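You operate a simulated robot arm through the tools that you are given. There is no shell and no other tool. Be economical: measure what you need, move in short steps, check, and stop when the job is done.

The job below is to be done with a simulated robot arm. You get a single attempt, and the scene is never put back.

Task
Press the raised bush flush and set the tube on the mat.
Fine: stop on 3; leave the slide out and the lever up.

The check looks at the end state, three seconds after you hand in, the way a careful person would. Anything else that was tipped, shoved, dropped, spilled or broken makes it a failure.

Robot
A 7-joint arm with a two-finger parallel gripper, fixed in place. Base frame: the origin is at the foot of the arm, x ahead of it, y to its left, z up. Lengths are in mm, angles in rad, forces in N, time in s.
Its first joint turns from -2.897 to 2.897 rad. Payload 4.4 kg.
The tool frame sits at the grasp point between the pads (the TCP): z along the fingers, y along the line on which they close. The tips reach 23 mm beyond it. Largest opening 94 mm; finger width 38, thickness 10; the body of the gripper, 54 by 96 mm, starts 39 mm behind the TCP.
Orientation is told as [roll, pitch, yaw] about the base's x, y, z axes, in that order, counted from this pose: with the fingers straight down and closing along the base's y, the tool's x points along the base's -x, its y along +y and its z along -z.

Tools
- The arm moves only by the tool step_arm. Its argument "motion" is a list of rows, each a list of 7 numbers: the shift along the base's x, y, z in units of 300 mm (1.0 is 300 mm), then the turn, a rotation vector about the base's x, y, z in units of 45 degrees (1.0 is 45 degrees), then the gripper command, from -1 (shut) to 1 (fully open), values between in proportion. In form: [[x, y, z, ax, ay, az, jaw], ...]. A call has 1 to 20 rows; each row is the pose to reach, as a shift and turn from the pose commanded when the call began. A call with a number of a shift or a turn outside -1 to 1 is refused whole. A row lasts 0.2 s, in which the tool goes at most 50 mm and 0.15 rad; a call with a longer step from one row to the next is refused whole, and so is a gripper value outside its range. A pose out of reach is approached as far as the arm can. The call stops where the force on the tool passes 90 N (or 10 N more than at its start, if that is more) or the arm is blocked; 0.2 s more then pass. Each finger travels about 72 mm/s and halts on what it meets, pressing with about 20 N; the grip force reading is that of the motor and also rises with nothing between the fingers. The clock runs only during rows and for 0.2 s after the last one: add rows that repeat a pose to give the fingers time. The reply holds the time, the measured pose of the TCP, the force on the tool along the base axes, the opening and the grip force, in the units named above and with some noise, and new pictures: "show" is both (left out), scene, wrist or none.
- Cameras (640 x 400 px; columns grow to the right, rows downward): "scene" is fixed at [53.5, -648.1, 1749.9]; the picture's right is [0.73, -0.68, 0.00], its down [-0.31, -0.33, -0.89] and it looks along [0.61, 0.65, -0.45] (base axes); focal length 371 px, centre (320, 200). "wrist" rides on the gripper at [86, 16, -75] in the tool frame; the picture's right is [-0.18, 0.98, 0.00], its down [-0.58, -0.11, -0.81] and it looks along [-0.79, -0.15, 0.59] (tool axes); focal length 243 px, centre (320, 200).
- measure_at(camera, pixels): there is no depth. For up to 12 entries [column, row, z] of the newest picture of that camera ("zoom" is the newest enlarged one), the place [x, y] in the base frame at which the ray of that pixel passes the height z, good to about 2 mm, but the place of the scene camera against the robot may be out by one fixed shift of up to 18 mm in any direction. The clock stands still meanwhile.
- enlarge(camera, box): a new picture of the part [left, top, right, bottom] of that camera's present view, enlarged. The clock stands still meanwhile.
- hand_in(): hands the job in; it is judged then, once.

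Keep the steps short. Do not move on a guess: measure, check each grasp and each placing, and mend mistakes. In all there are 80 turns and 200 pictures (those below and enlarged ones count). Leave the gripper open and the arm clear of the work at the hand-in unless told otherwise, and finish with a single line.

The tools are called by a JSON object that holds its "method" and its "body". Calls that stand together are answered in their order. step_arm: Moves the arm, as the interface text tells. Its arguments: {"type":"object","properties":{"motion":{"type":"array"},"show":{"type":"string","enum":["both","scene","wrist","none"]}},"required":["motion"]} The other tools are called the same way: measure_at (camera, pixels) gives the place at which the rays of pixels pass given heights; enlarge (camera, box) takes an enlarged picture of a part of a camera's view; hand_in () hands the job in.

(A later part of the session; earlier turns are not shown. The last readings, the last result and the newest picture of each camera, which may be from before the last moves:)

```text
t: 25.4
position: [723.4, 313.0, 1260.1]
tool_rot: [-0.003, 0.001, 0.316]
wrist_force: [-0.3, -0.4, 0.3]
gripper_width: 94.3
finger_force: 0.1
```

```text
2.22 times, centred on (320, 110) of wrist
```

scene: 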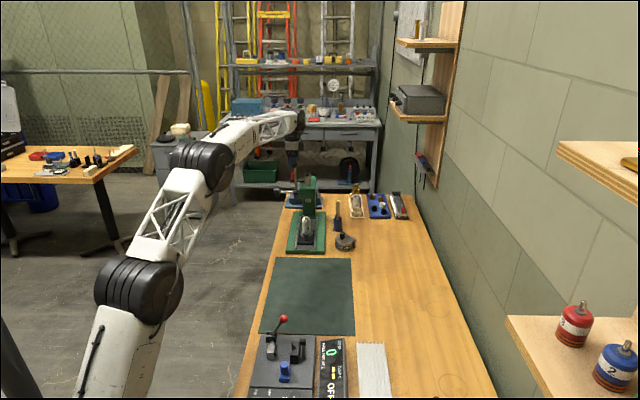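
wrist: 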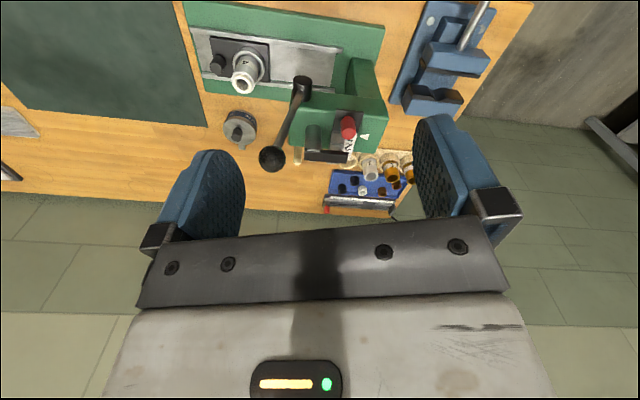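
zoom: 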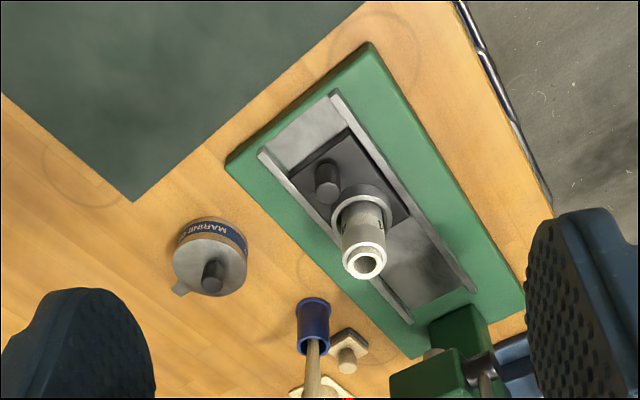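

I'll yaw to 45° first while dropping, then tilt in the next call.

{"method": "step_arm", "body": {"motion": [[0, -0.05, -0.1, 0, 0, 0.15, 1], [0, -0.1, -0.2, 0, 0, 0.3, 1], [0, -0.15, -0.3, 0, 0, 0.45, 1], [0, -0.2, -0.4, 0, 0, 0.597, 1], [0, -0.25, -0.5, 0, 0, 0.597, 1]], "show": "none"}}

{"method": "step_arm", "body": {"motion": [[0, -0.03, -0.05, 0.13, -0.13, 0, 1], [0, -0.06, -0.1, 0.26, -0.26, 0, 1], [0, -0.09, -0.1, 0.39, -0.39, 0, 1], [0, -0.1, -0.1, 0.45, -0.45, 0, 1], [0, -0.1, -0.1, 0.45, -0.45, 0, 1]], "show": "wrist"}}

{"method": "enlarge", "body": {"camera": "wrist", "box": [220, 20, 420, 200]}}

```text
t: 26.6
position: [722.9, 239.5, 1112.0]
tool_rot: [0.001, -0.002, 0.786]
wrist_force: [0.2, 0.2, 0.4]
gripper_width: 94.2
finger_force: 0.1
```

```text
t: 27.8
position: [724.5, 210.1, 1078.3]
tool_rot: [0.0, -0.5, 0.784]
wrist_force: [0.0, 0.3, 0.1]
gripper_width: 93.9
finger_force: 0.1
```

wrist: 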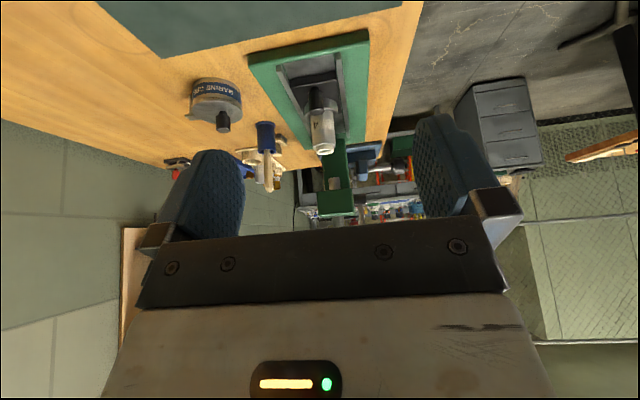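

```text
2.22 times, centred on (320, 110) of wrist
```

zoom: 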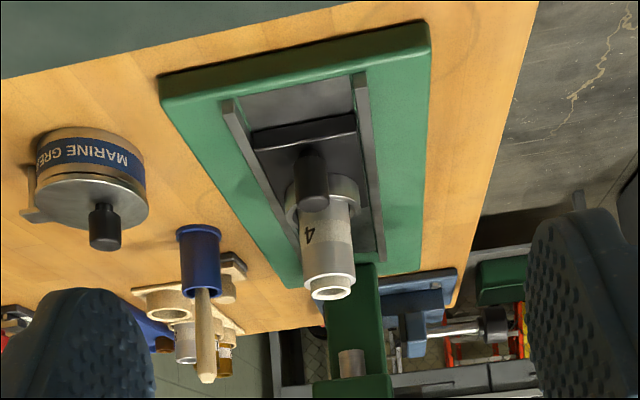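

{"method": "measure_at", "body": {"camera": "wrist", "pixels": [[316.5, 109.2, 910], [316.5, 109.2, 920], [316.5, 109.2, 930], [324.6, 151.5, 967], [324.6, 151.5, 960], [334, 181, 1000], [334, 181, 1010], [334, 192, 1000], [334, 192, 1020], [311, 82, 893]]}}

{"method": "enlarge", "body": {"camera": "wrist", "box": [280, 60, 380, 220]}}

{"method": "enlarge", "body": {"camera": "scene", "box": [280, 170, 340, 255]}}

```text
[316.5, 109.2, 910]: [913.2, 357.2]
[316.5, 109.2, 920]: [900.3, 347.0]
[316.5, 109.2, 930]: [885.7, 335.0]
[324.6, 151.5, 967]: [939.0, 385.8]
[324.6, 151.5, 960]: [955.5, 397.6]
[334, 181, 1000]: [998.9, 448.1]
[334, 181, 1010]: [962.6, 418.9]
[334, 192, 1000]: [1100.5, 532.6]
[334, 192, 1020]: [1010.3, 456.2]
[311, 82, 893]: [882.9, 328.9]
```

```text
2.50 times, centred on (330, 140) of wrist
```

zoom: 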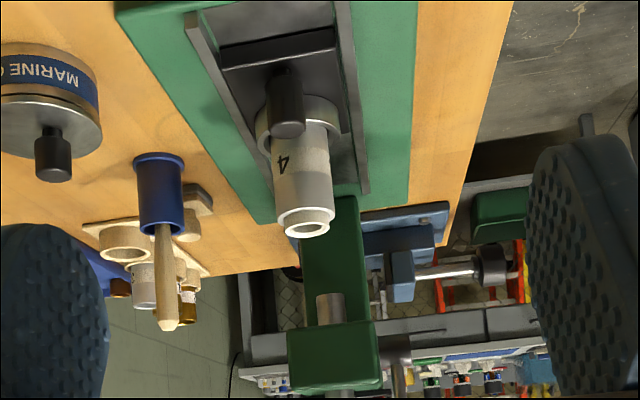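

```text
4.71 times, centred on (310, 212) of scene
```

zoom: 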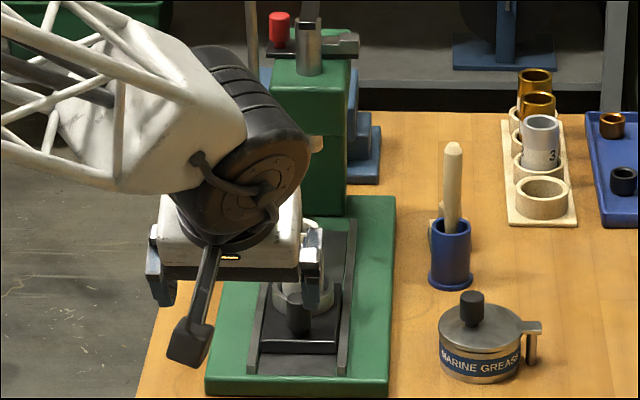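

I've now located the rest. The slide handle is at about (893.7, 342.2) with its top at z 924. The ram axis is at about (1015, 462), giving 116 mm of slide travel. The camera bracket is solid, so I'll grip the handle with a 0.4 rad forward tilt, which keeps the hand clear of both the head and the base. First, a hover over the handle.

{"method": "step_arm", "body": {"motion": [[0.1, 0.075, -0.04, -0.045, 0.045, 0, 0.2], [0.2, 0.15, -0.08, -0.09, 0.09, 0, -0.1], [0.3, 0.23, -0.12, -0.09, 0.09, 0, -0.234], [0.4, 0.31, -0.16, -0.09, 0.09, 0, -0.234], [0.5, 0.39, -0.2, -0.09, 0.09, 0, -0.234], [0.543, 0.419, -0.26, -0.09, 0.09, 0, -0.234], [0.543, 0.419, -0.26, -0.09, 0.09, 0, -0.234]], "show": "both"}}

{"method": "enlarge", "body": {"camera": "scene", "box": [280, 190, 340, 255]}}

```text
t: 29.4
position: [888.6, 336.5, 998.1]
tool_rot: [0.0, -0.399, 0.782]
wrist_force: [0.5, 0.5, 0.1]
gripper_width: 35.9
finger_force: 0.1
```

scene: 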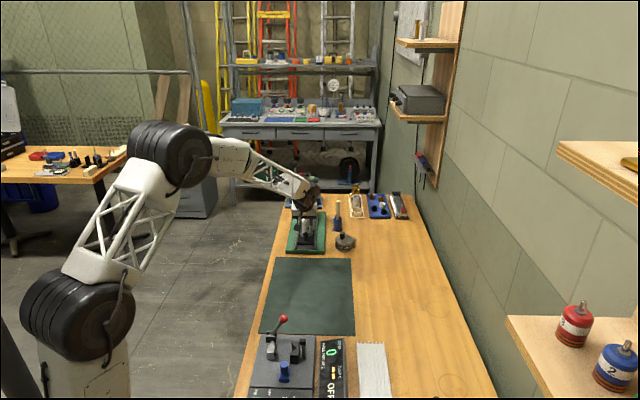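
wrist: 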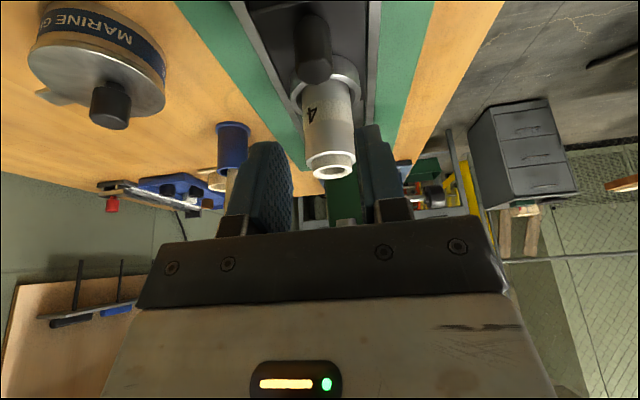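

```text
6.15 times, centred on (310, 222) of scene
```

zoom: 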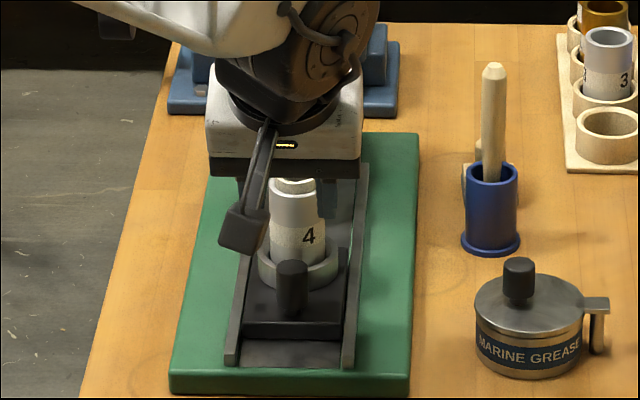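

The handle top is at wrist pixel (316, 74). I'll confirm its position before descending.

{"method": "measure_at", "body": {"camera": "wrist", "pixels": [[316, 76, 924], [316, 76, 918], [331, 167, 968], [331, 173, 968], [291, 20, 893], [345, 20, 893]]}}

{"method": "enlarge", "body": {"camera": "wrist", "box": [230, 0, 410, 120]}}

```text
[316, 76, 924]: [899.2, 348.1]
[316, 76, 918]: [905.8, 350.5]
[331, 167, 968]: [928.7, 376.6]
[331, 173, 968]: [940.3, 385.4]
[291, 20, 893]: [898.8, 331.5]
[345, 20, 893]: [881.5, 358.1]
```

```text
3.33 times, centred on (320, 60) of wrist
```

zoom: 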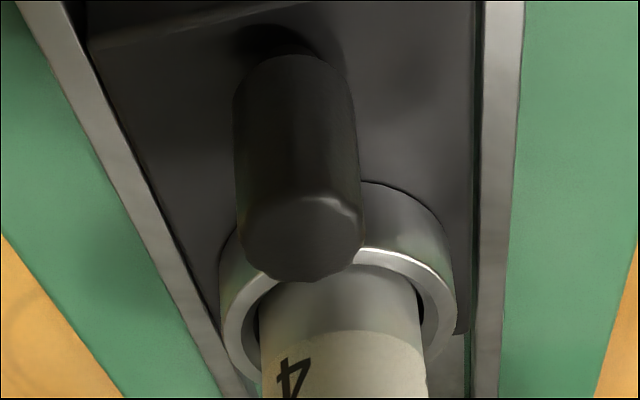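

The handle centre comes out at about (892, 343), as expected. I'll narrow the opening to 32 mm, descend 68 mm and close.

{"method": "step_arm", "body": {"motion": [[0, 0, -0.08, 0, 0, 0, -0.32], [0, 0, -0.16, 0, 0, 0, -0.32], [0, 0, -0.2, 0, 0, 0, -0.32], [0, 0, -0.227, 0, 0, 0, -0.32], [0, 0, -0.227, 0, 0, 0, -0.32], [0, 0, -0.227, 0, 0, 0, -1], [0, 0, -0.227, 0, 0, 0, -1], [0, 0, -0.227, 0, 0, 0, -1]], "show": "both"}}

{"method": "enlarge", "body": {"camera": "scene", "box": [280, 190, 340, 255]}}

```text
t: 31.2
position: [886.7, 335.4, 930.5]
tool_rot: [0.002, -0.399, 0.783]
wrist_force: [-22.5, 23.9, 1.0]
gripper_width: 21.3
finger_force: 45.1
```

scene: 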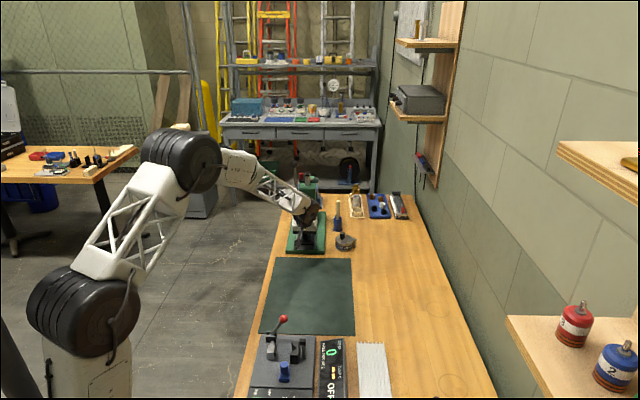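
wrist: 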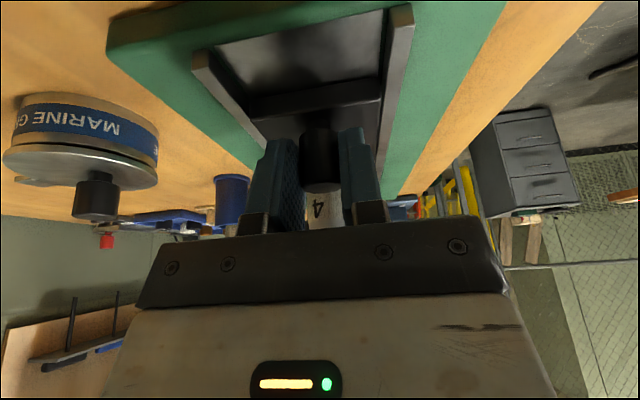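

```text
6.15 times, centred on (310, 222) of scene
```

zoom: 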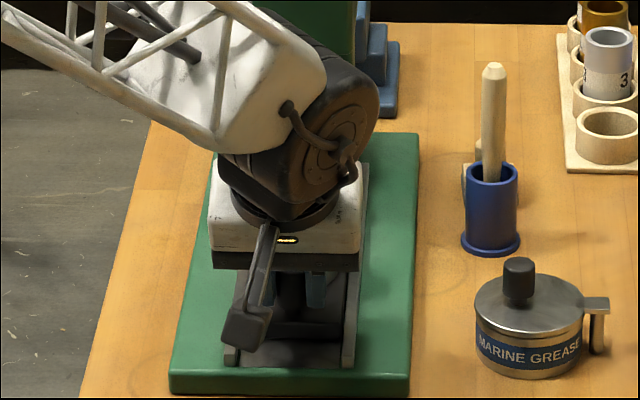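

I have the handle (21.3 mm), with about 33 N of sideways load, so I'm slightly off-centre. I'll shift 2 mm to the left as I start and slide the carriage in 60 mm.

{"method": "step_arm", "body": {"motion": [[-0.005, 0.005, 0, 0, 0, 0, -1], [0.02, 0.03, 0, 0, 0, 0, -1], [0.048, 0.058, 0, 0, 0, 0, -1], [0.076, 0.086, 0, 0, 0, 0, -1], [0.104, 0.114, 0, 0, 0, 0, -1], [0.136, 0.146, 0, 0, 0, 0, -1], [0.136, 0.146, 0, 0, 0, 0, -1]], "show": "both"}}

{"method": "enlarge", "body": {"camera": "scene", "box": [280, 170, 340, 255]}}

```text
t: 32.8
position: [929.1, 378.6, 929.9]
tool_rot: [0.001, -0.399, 0.782]
wrist_force: [28.6, -29.6, -28.3]
gripper_width: 21.1
finger_force: 45.3
```

scene: 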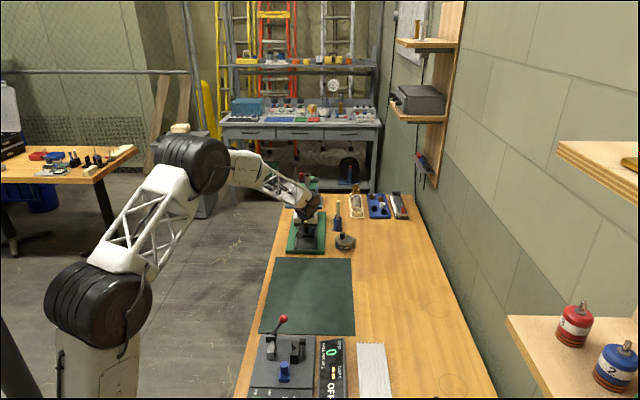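
wrist: 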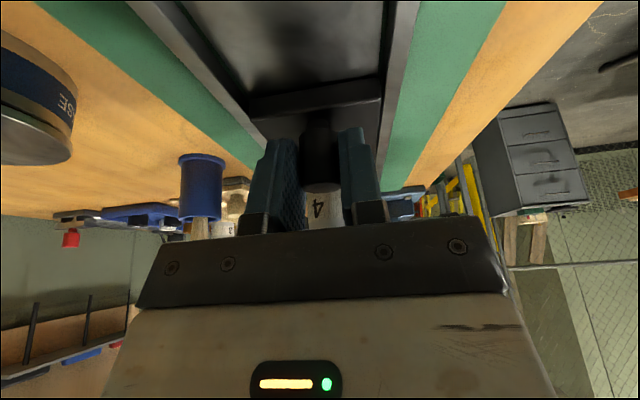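

```text
4.71 times, centred on (310, 212) of scene
```

zoom: 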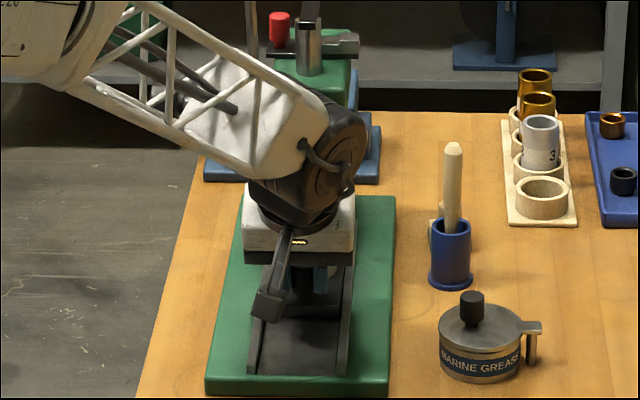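

The carriage is 60 mm in. I'll correct about 1 mm back to the right for the side load and go in another 30 mm while watching forearm clearance to the lever.

{"method": "step_arm", "body": {"motion": [[0.004, -0.004, 0.003, 0, 0, 0, -1], [0.034, 0.026, 0.003, 0, 0, 0, -1], [0.064, 0.056, 0.003, 0, 0, 0, -1], [0.075, 0.067, 0.003, 0, 0, 0, -1], [0.075, 0.067, 0.003, 0, 0, 0, -1]], "show": "scene"}}

{"method": "enlarge", "body": {"camera": "scene", "box": [250, 150, 350, 245]}}

```text
t: 34.0
position: [952.3, 400.2, 933.4]
tool_rot: [0.002, -0.398, 0.784]
wrist_force: [3.8, -2.8, -34.1]
gripper_width: 21.5
finger_force: 45.4
```

scene: 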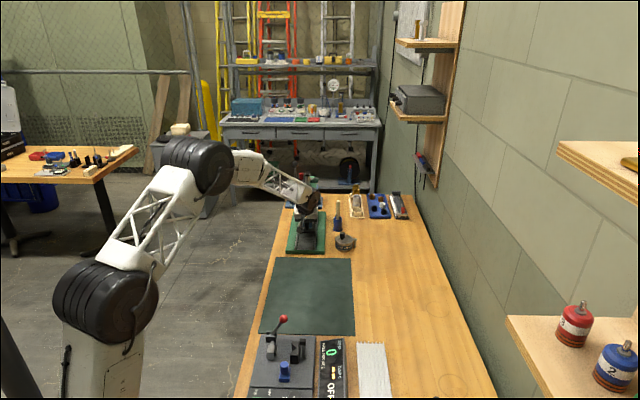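

```text
4.21 times, centred on (300, 198) of scene
```

zoom: 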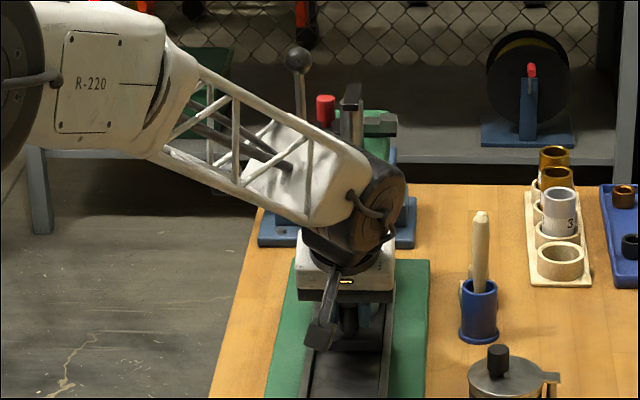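

There's still clear space. I'll continue in small steps toward the end of travel; the force limit will stop me.

{"method": "step_arm", "body": {"motion": [[0.012, 0.012, -0.003, 0, 0, 0, -1], [0.024, 0.024, -0.003, 0, 0, 0, -1], [0.036, 0.036, -0.003, 0, 0, 0, -1], [0.048, 0.048, -0.003, 0, 0, 0, -1], [0.06, 0.06, -0.003, 0, 0, 0, -1], [0.068, 0.068, -0.003, 0, 0, 0, -1], [0.076, 0.076, -0.003, 0, 0, 0, -1], [0.076, 0.076, -0.003, 0, 0, 0, -1]], "show": "both"}}

{"method": "enlarge", "body": {"camera": "scene", "box": [250, 150, 350, 245]}}

```text
t: 35.8
position: [974.9, 423.6, 933.3]
tool_rot: [0.0, -0.399, 0.783]
wrist_force: [-25.0, -23.0, -0.1]
gripper_width: 21.4
finger_force: 45.1
```

scene: 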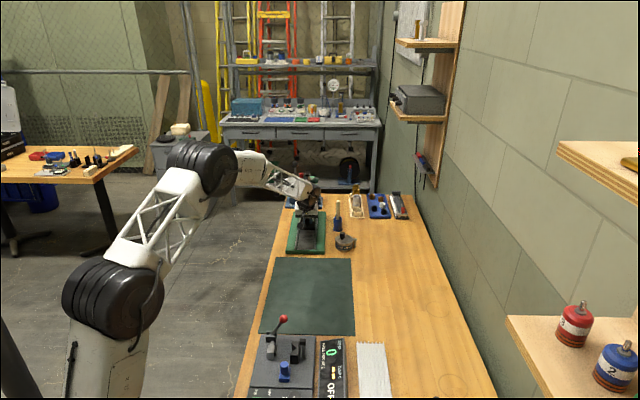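
wrist: 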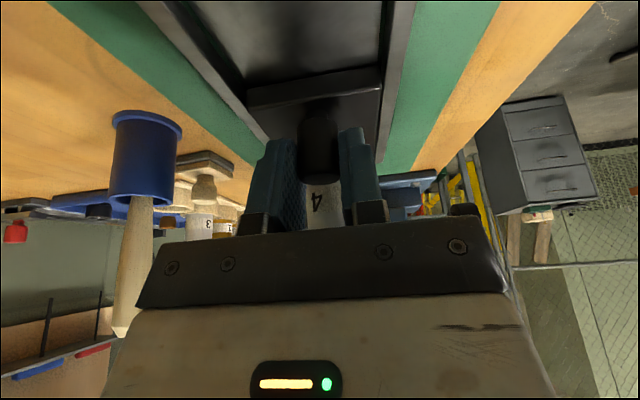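

```text
4.21 times, centred on (300, 198) of scene
```

zoom: 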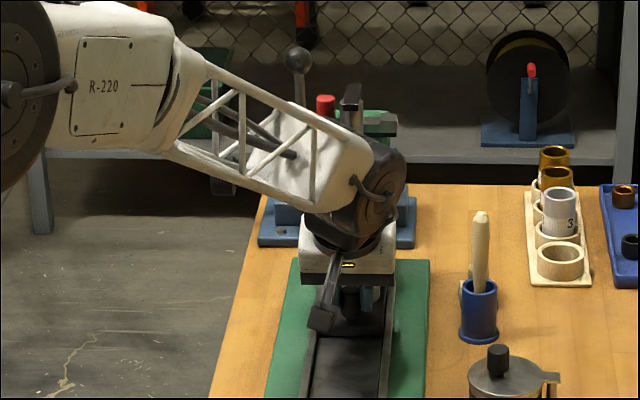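

Force along the axis is now 34 N, probably the end stop. I'll push 3 mm more to confirm.

{"method": "step_arm", "body": {"motion": [[0.004, 0.004, 0, 0, 0, 0, -1], [0.008, 0.008, 0, 0, 0, 0, -1], [0.008, 0.008, 0, 0, 0, 0, -1]], "show": "none"}}

{"method": "enlarge", "body": {"camera": "wrist", "box": [240, 50, 400, 240]}}

```text
t: 36.6
position: [976.5, 426.1, 934.7]
tool_rot: [-0.001, -0.401, 0.783]
wrist_force: [-17.4, -29.2, 4.5]
gripper_width: 21.3
finger_force: 45.0
```

```text
2.11 times, centred on (320, 145) of wrist
```

zoom: 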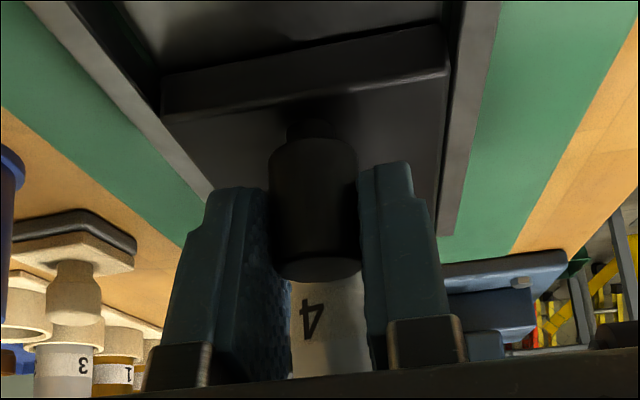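

The slide is in: force stayed at 34 N and the fingers are just slipping on the handle at the stop. I'll release, retreat straight back along the slide, then rise and look.

{"method": "step_arm", "body": {"motion": [[0, 0, 0, 0, 0, 0, -0.2], [0, 0, 0, 0, 0, 0, -0.2], [0, 0, 0, 0, 0, 0, -0.1], [-0.08, -0.08, 0.02, 0, 0, 0, 0], [-0.18, -0.18, 0.06, 0, 0, 0, 0.2], [-0.28, -0.28, 0.12, 0, 0, 0, 0.5], [-0.38, -0.38, 0.2, 0, 0, 0, 1], [-0.48, -0.48, 0.28, 0, 0, 0, 1], [-0.58, -0.58, 0.36, 0, 0, 0, 1], [-0.65, -0.65, 0.42, 0, 0, 0, 1], [-0.65, -0.65, 0.42, 0, 0, 0, 1]], "show": "both"}}

{"method": "enlarge", "body": {"camera": "scene", "box": [275, 155, 345, 255]}}

{"method": "enlarge", "body": {"camera": "wrist", "box": [240, 60, 400, 240]}}

```text
t: 39.0
position: [778.4, 231.6, 1058.5]
tool_rot: [0.0, -0.398, 0.782]
wrist_force: [0.1, -0.3, -0.3]
gripper_width: 94.2
finger_force: 0.0
```

scene: 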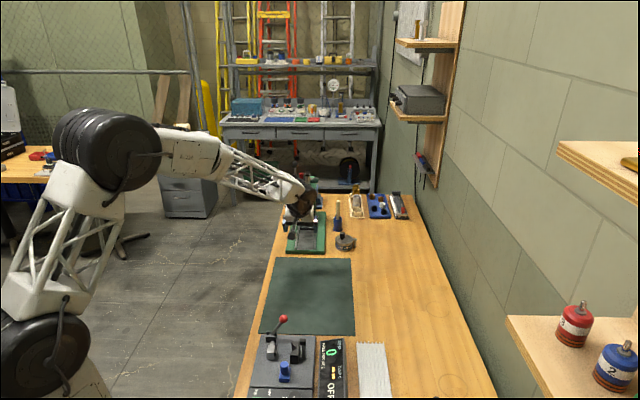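
wrist: 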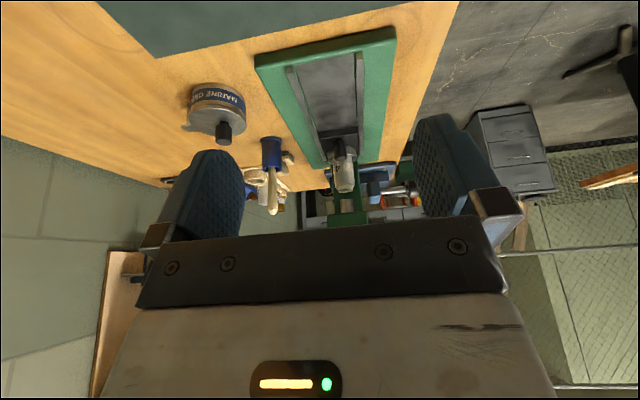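

```text
4.00 times, centred on (310, 205) of scene
```

zoom: 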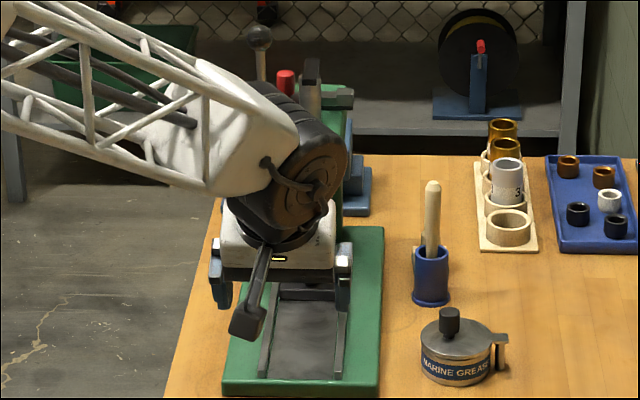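

```text
2.22 times, centred on (320, 150) of wrist
```

zoom: 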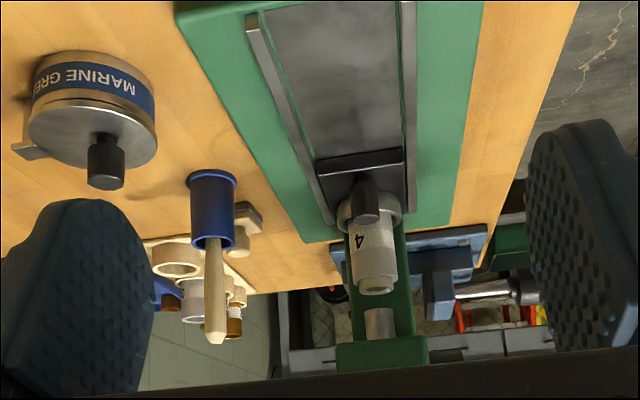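

The tube stands in line under the ram. Next is the lever: pivot at about H 1021, z 1037, arm about 147 mm, ball at (951, 466, 1181). I'll rise, straighten the tool and hover over the ball.

{"method": "step_arm", "body": {"motion": [[0.04, 0.06, 0.13, -0.09, 0.09, 0, 1], [0.09, 0.13, 0.26, -0.18, 0.18, 0, 1], [0.15, 0.22, 0.38, -0.27, 0.27, 0, 1], [0.22, 0.32, 0.48, -0.36, 0.36, 0, 1], [0.3, 0.43, 0.56, -0.36, 0.36, 0, 1], [0.38, 0.54, 0.62, -0.36, 0.36, 0, 1], [0.46, 0.65, 0.66, -0.36, 0.36, 0, 1], [0.52, 0.73, 0.67, -0.36, 0.36, 0, 1], [0.576, 0.781, 0.67, -0.36, 0.36, 0, 1], [0.576, 0.781, 0.67, -0.36, 0.36, 0, 1]], "show": "wrist"}}

{"method": "enlarge", "body": {"camera": "wrist", "box": [240, 60, 400, 240]}}

```text
t: 41.2
position: [955.7, 461.7, 1260.9]
tool_rot: [0.002, 0.001, 0.783]
wrist_force: [0.2, -0.1, 0.0]
gripper_width: 94.1
finger_force: 0.1
```

wrist: 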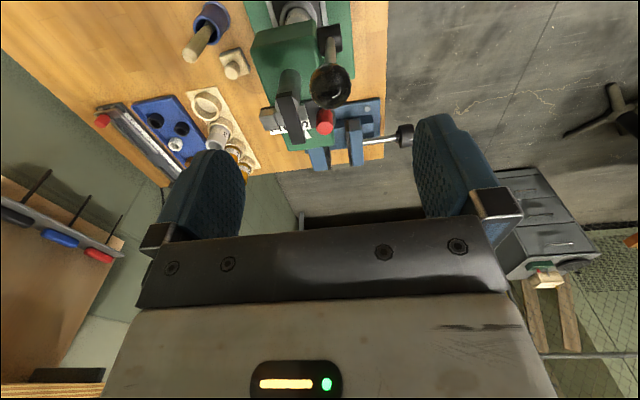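

```text
2.22 times, centred on (320, 150) of wrist
```

zoom: 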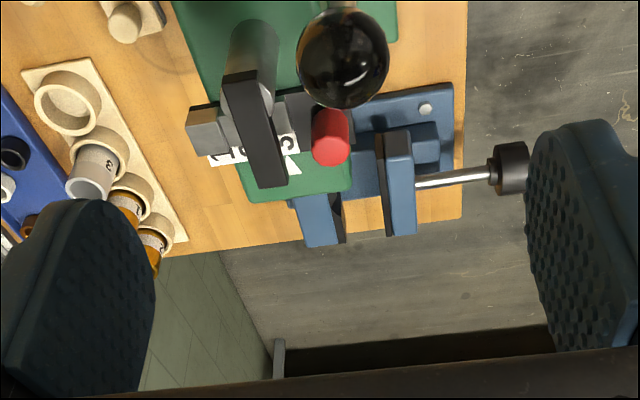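

{"method": "measure_at", "body": {"camera": "wrist", "pixels": [[330.2, 86, 1181], [330.2, 86, 1175], [325, 118, 1106]]}}

```text
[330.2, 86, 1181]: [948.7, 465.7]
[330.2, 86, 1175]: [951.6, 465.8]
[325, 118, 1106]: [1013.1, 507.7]
```

The ball is confirmed at (949, 466). I'll descend 78 mm and close on it.

{"method": "step_arm", "body": {"motion": [[-0.02, 0.013, -0.1, 0, 0, 0, 0.6], [-0.02, 0.013, -0.2, 0, 0, 0, 0.3], [-0.02, 0.013, -0.26, 0, 0, 0, 0.2], [-0.02, 0.013, -0.26, 0, 0, 0, -0.3], [-0.02, 0.013, -0.26, 0, 0, 0, -1], [-0.02, 0.013, -0.26, 0, 0, 0, -1], [-0.02, 0.013, -0.26, 0, 0, 0, -1]], "show": "wrist"}}

```text
t: 42.8
position: [948.5, 467.6, 1181.8]
tool_rot: [0.0, -0.001, 0.784]
wrist_force: [18.3, -16.0, 4.0]
gripper_width: 26.9
finger_force: 45.0
```

wrist: 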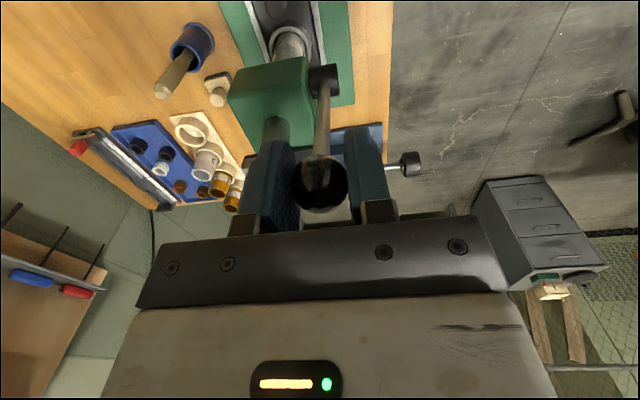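

I have the ball (26.9 mm). I'll pull it along the arc toward me and down, first to about 36°.

{"method": "step_arm", "body": {"motion": [[-0.019, -0.023, -0.006, 0, 0, 0, -1], [-0.041, -0.045, -0.012, 0, 0, 0, -1], [-0.062, -0.064, -0.021, 0, 0, 0, -1], [-0.081, -0.085, -0.031, 0, 0, 0, -1], [-0.1, -0.104, -0.043, 0, 0, 0, -1], [-0.119, -0.123, -0.057, 0, 0, 0, -1], [-0.137, -0.141, -0.072, 0, 0, 0, -1], [-0.155, -0.159, -0.089, 0, 0, 0, -1], [-0.155, -0.159, -0.089, 0, 0, 0, -1]], "show": "both"}}

{"method": "enlarge", "body": {"camera": "scene", "box": [270, 150, 350, 250]}}

```text
t: 44.8
position: [904.5, 421.0, 1155.1]
tool_rot: [0.0, 0.0, 0.785]
wrist_force: [18.2, -11.6, 7.2]
gripper_width: 26.9
finger_force: 45.6
```

scene: 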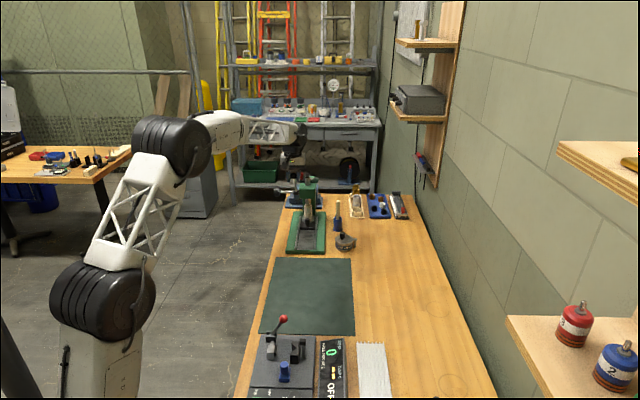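
wrist: 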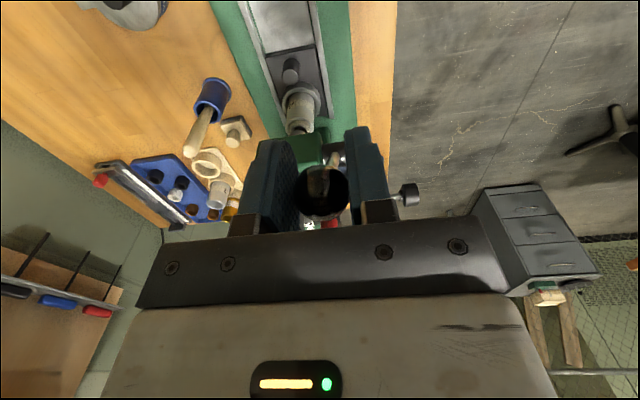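

```text
4.00 times, centred on (310, 200) of scene
```

zoom: 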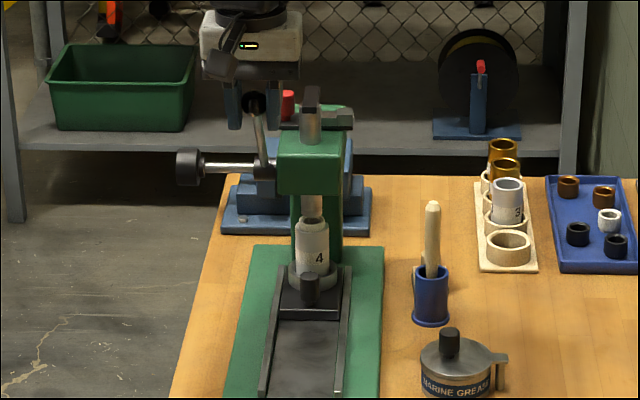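

The ram has come down close to the bush. I'll continue along the arc to about 52°, watching the force.

{"method": "step_arm", "body": {"motion": [[-0.008, -0.012, -0.01, 0, 0, 0, -1], [-0.017, -0.021, -0.021, 0, 0, 0, -1], [-0.026, -0.03, -0.032, 0, 0, 0, -1], [-0.035, -0.039, -0.044, 0, 0, 0, -1], [-0.043, -0.047, -0.056, 0, 0, 0, -1], [-0.052, -0.056, -0.0687, 0, 0, 0, -1], [-0.06, -0.064, -0.081, 0, 0, 0, -1], [-0.067, -0.071, -0.0947, 0, 0, 0, -1], [-0.067, -0.071, -0.0947, 0, 0, 0, -1]], "show": "both"}}

{"method": "enlarge", "body": {"camera": "scene", "box": [285, 165, 335, 245]}}

```text
t: 46.8
position: [881.4, 398.4, 1126.2]
tool_rot: [0.0, 0.0, 0.783]
wrist_force: [24.1, -18.9, 6.8]
gripper_width: 27.3
finger_force: 44.9
```

scene: 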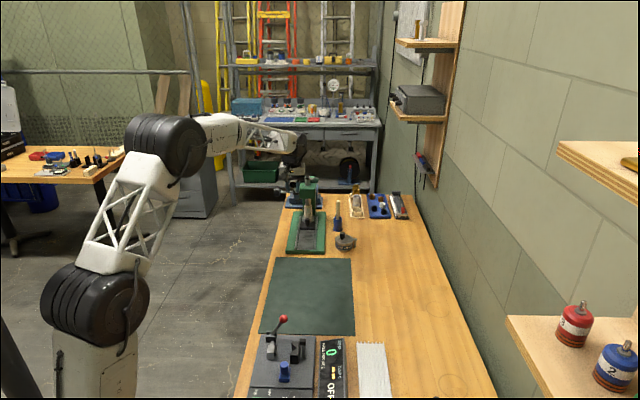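
wrist: 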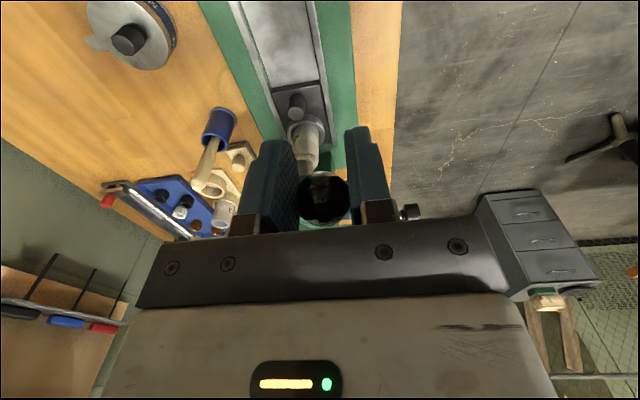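

```text
5.00 times, centred on (310, 205) of scene
```

zoom: 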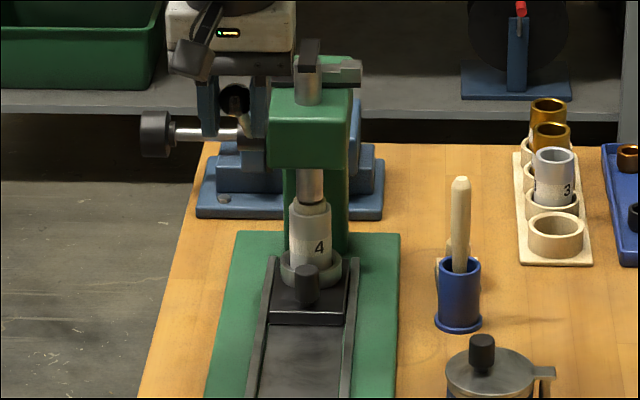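

The ram is at the bush now. I'll continue to about 68° in fine steps; resistance should show when the bar meets the stop block.

{"method": "step_arm", "body": {"motion": [[-0.004, -0.01, -0.0138, 0, 0, 0, -1], [-0.011, -0.017, -0.0277, 0, 0, 0, -1], [-0.017, -0.023, -0.042, 0, 0, 0, -1], [-0.024, -0.03, -0.0567, 0, 0, 0, -1], [-0.03, -0.036, -0.072, 0, 0, 0, -1], [-0.035, -0.041, -0.087, 0, 0, 0, -1], [-0.04, -0.046, -0.103, 0, 0, 0, -1], [-0.045, -0.051, -0.118, 0, 0, 0, -1], [-0.045, -0.051, -0.118, 0, 0, 0, -1]], "show": "both"}}

{"method": "enlarge", "body": {"camera": "scene", "box": [285, 165, 335, 245]}}

```text
t: 48.8
position: [867.3, 383.8, 1092.8]
tool_rot: [0.001, 0.0, 0.783]
wrist_force: [-11.8, 21.0, 14.7]
gripper_width: 27.3
finger_force: 44.9
```

scene: 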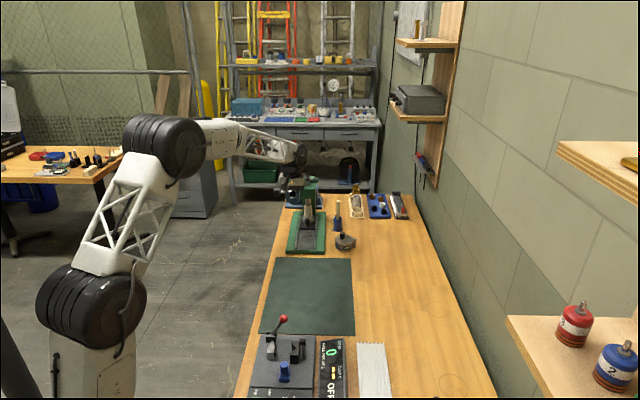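
wrist: 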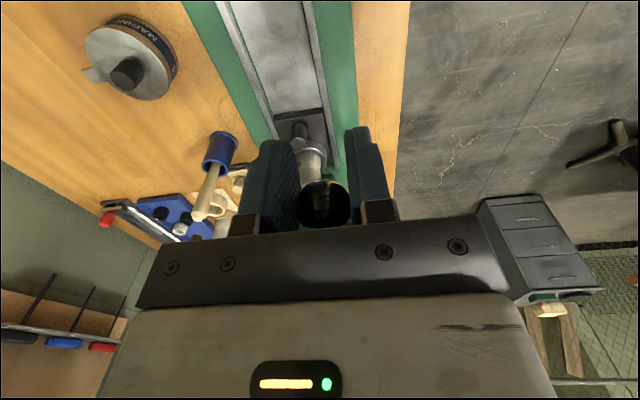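

```text
5.00 times, centred on (310, 205) of scene
```

zoom: 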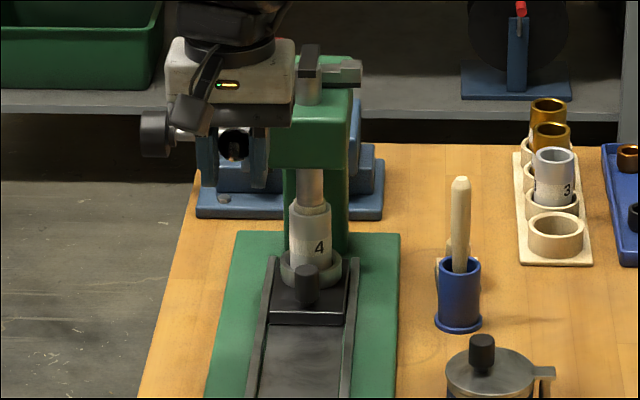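

{"method": "enlarge", "body": {"camera": "scene", "box": [296, 168, 326, 228]}}

{"method": "enlarge", "body": {"camera": "wrist", "box": [270, 110, 370, 230]}}

```text
6.67 times, centred on (311, 198) of scene
```

zoom: 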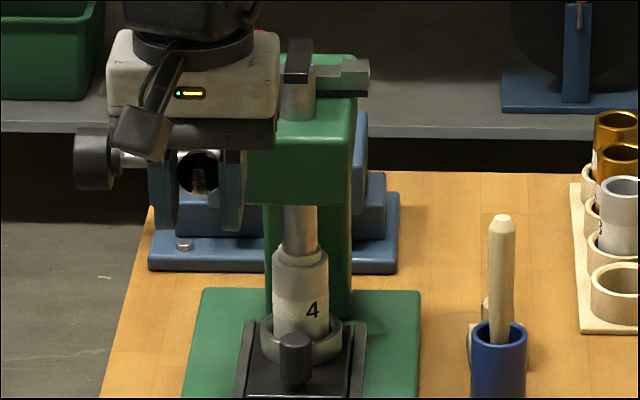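

```text
3.33 times, centred on (320, 170) of wrist
```

zoom: 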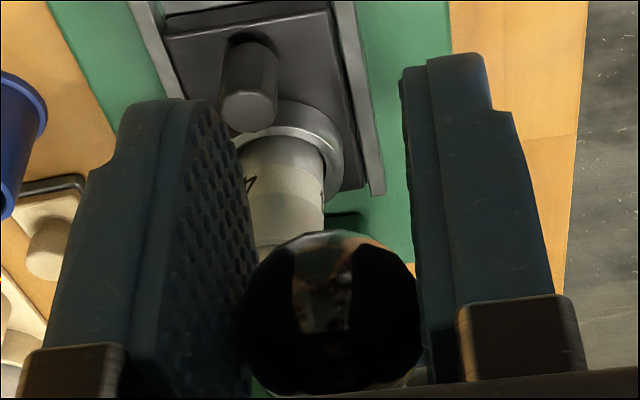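

The ball is tracking the circle exactly (φ≈68°, R 147). I'll continue to 80° and watch for the force rising.

{"method": "step_arm", "body": {"motion": [[-0.006, -0.002, -0.016, 0, 0, 0, -1], [-0.01, -0.006, -0.032, 0, 0, 0, -1], [-0.014, -0.01, -0.048, 0, 0, 0, -1], [-0.017, -0.013, -0.065, 0, 0, 0, -1], [-0.02, -0.016, -0.082, 0, 0, 0, -1], [-0.022, -0.018, -0.0983, 0, 0, 0, -1], [-0.022, -0.018, -0.0983, 0, 0, 0, -1]], "show": "wrist"}}

{"method": "enlarge", "body": {"camera": "scene", "box": [296, 168, 326, 228]}}

```text
t: 50.4
position: [863.1, 379.1, 1061.2]
tool_rot: [0.0, 0.0, 0.783]
wrist_force: [-7.1, 22.8, 12.8]
gripper_width: 27.5
finger_force: 44.9
```

wrist: 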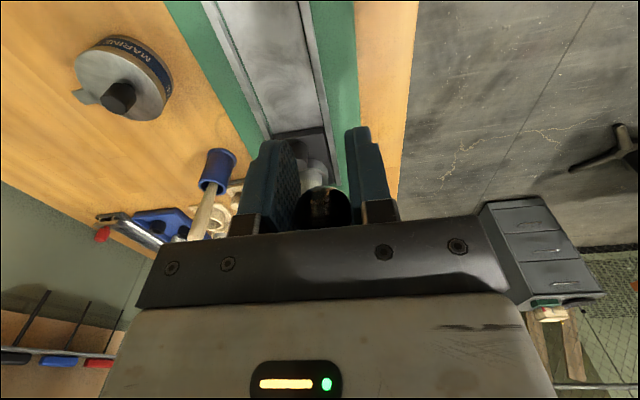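

```text
6.67 times, centred on (311, 198) of scene
```

zoom: 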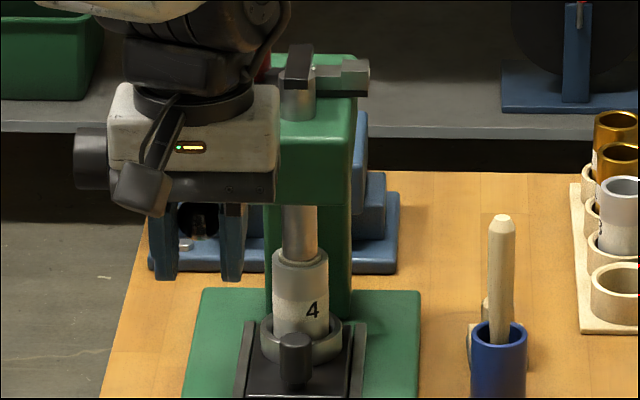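

The bush is going in and the bar is close to the stop block. I'll continue gently toward 90°.

{"method": "step_arm", "body": {"motion": [[-0.004, 0.0, -0.017, 0, 0, 0, -1], [-0.005, -0.001, -0.034, 0, 0, 0, -1], [-0.006, -0.002, -0.051, 0, 0, 0, -1], [-0.007, -0.003, -0.068, 0, 0, 0, -1], [-0.007, -0.003, -0.085, 0, 0, 0, -1], [-0.007, -0.003, -0.102, 0, 0, 0, -1], [-0.007, -0.003, -0.102, 0, 0, 0, -1]], "show": "wrist"}}

{"method": "enlarge", "body": {"camera": "scene", "box": [296, 168, 326, 228]}}

```text
t: 52.0
position: [859.9, 377.5, 1031.3]
tool_rot: [-0.001, -0.002, 0.784]
wrist_force: [2.9, 4.7, 34.1]
gripper_width: 27.1
finger_force: 45.0
```

wrist: 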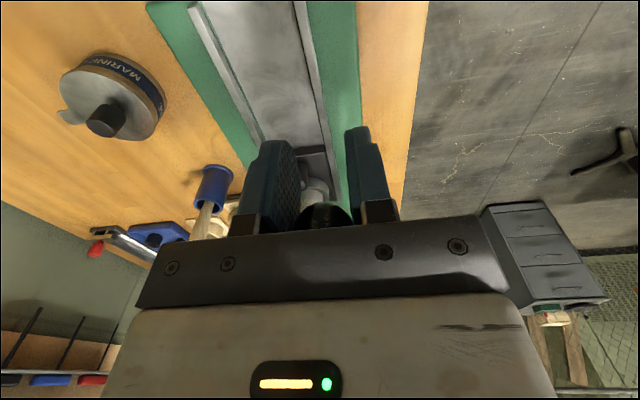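

```text
6.67 times, centred on (311, 198) of scene
```

zoom: 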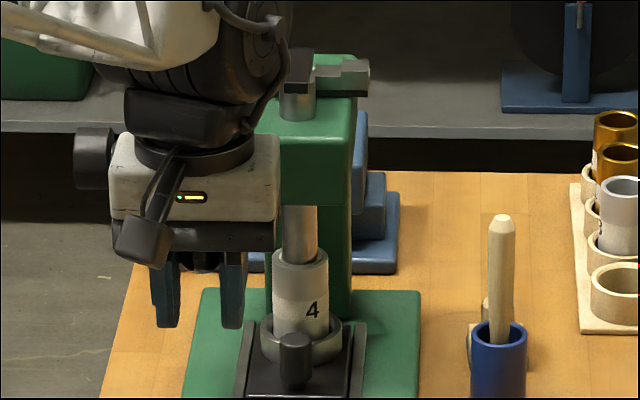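

Force is up to 34 N and the ball has begun to slip in the grip, so the ram has probably landed. I'll take a tight zoom on the ram and tube, and on the bar and stop block.

{"method": "enlarge", "body": {"camera": "scene", "box": [294, 194, 330, 217]}}

{"method": "enlarge", "body": {"camera": "scene", "box": [294, 168, 330, 191]}}

```text
16.00 times, centred on (312, 206) of scene
```

zoom: 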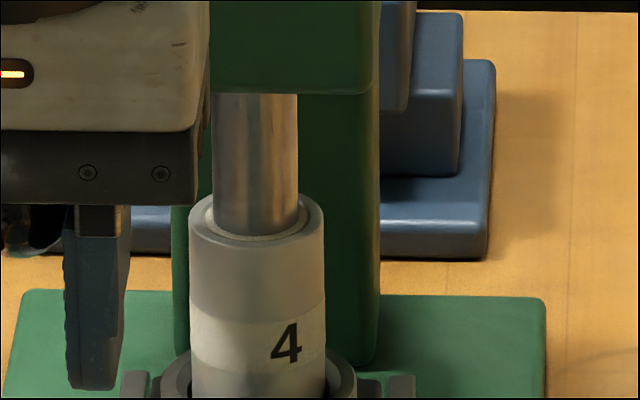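

```text
16.00 times, centred on (312, 180) of scene
```

zoom: 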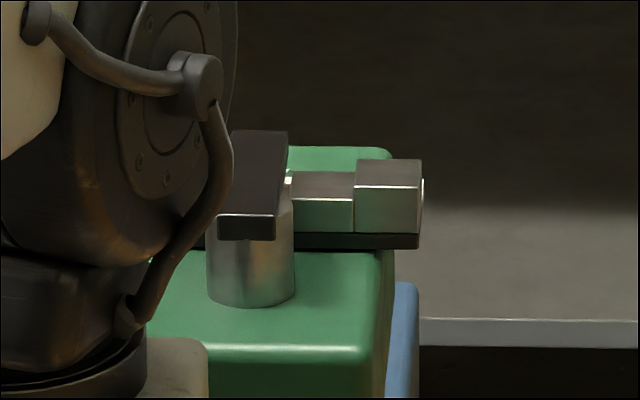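

The bush looks flush and the bar seems to rest on block 3. To make sure it's fully home, I'll press 10 mm further with the palm approaching the ball; the force limit applies.

{"method": "step_arm", "body": {"motion": [[0, 0, -0.01, 0, 0, 0, -1], [0, 0, -0.02, 0, 0, 0, -1], [0, 0, -0.03, 0, 0, 0, -1], [0, 0, -0.036, 0, 0, 0, -1], [0, 0, -0.036, 0, 0, 0, -1]], "show": "wrist"}}

{"method": "enlarge", "body": {"camera": "scene", "box": [294, 194, 330, 217]}}

{"method": "enlarge", "body": {"camera": "scene", "box": [294, 168, 330, 191]}}

```text
t: 53.3
position: [860.1, 375.8, 1025.5]
tool_rot: [-0.003, -0.004, 0.785]
wrist_force: [-26.9, -13.1, 24.8]
gripper_width: 27.0
finger_force: 44.7
stopped in row 5: the force on the tool passed its limit (the readings are from after the stop); the commanded pose is now the measured one
```

wrist: 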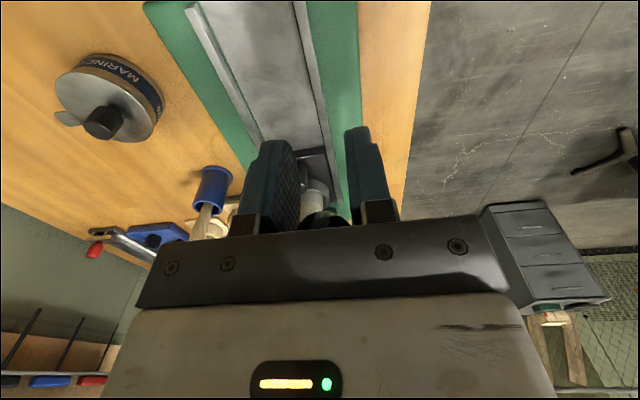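

```text
16.00 times, centred on (312, 206) of scene
```

zoom: 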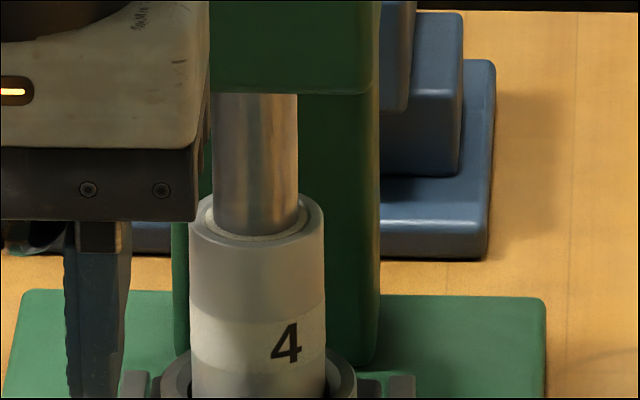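

```text
16.00 times, centred on (312, 180) of scene
```

zoom: 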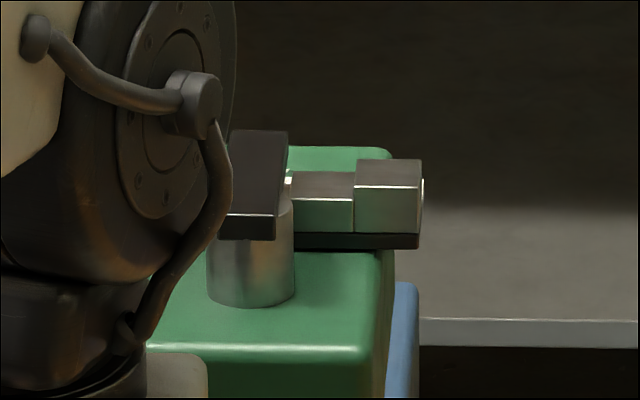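

The force limit tripped and the ram didn't move, so it's hard on the stop and the bush is pressed. Now I'll raise the lever back along the same arc to its starting angle. The ball sits about 22 mm higher in the grip, so I'm keeping that offset.

{"method": "step_arm", "body": {"motion": [[0.003, 0.003, 0.034, 0, 0, 0, -1], [0.0068, 0.0068, 0.0677, 0, 0, 0, -1], [0.013, 0.013, 0.101, 0, 0, 0, -1], [0.02, 0.02, 0.1333, 0, 0, 0, -1], [0.0398, 0.0398, 0.196, 0, 0, 0, -1], [0.0653, 0.0653, 0.2537, 0, 0, 0, -1], [0.0964, 0.0964, 0.3063, 0, 0, 0, -1], [0.1325, 0.1325, 0.352, 0, 0, 0, -1], [0.1723, 0.1723, 0.39, 0, 0, 0, -1], [0.2159, 0.2159, 0.42, 0, 0, 0, -1], [0.256, 0.256, 0.439, 0, 0, 0, -1], [0.28, 0.28, 0.446, 0, 0, 0, -1], [0.2986, 0.2986, 0.4513, 0, 0, 0, -1], [0.2986, 0.2986, 0.4513, 0, 0, 0, -1]], "show": "both"}}

{"method": "enlarge", "body": {"camera": "scene", "box": [280, 150, 340, 230]}}

```text
t: 56.3
position: [949.7, 466.6, 1159.2]
tool_rot: [-0.003, -0.004, 0.784]
wrist_force: [-16.9, 2.4, 11.8]
gripper_width: 27.0
finger_force: 45.2
```

scene: 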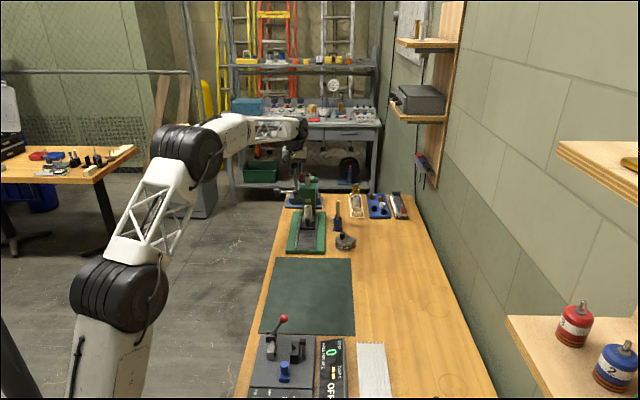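
wrist: 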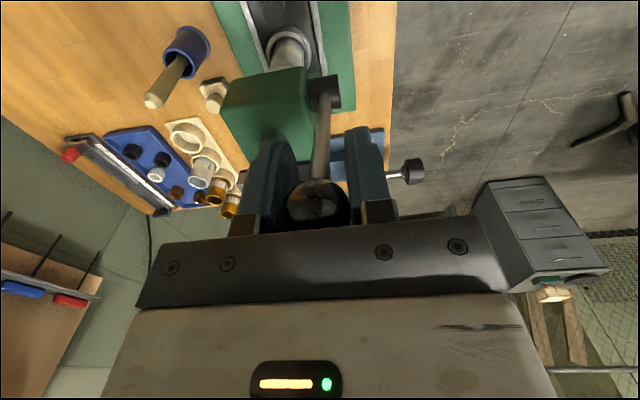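

```text
5.00 times, centred on (310, 190) of scene
```

zoom: 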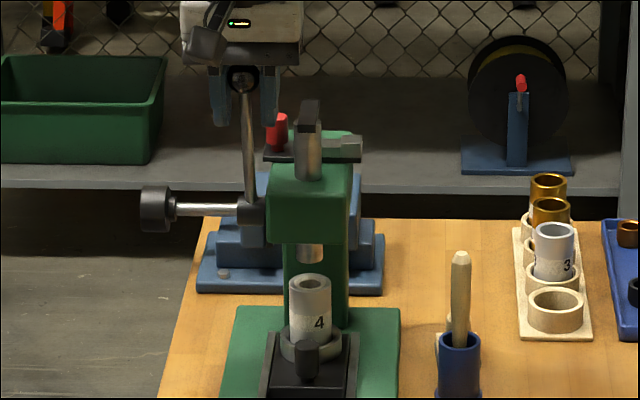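

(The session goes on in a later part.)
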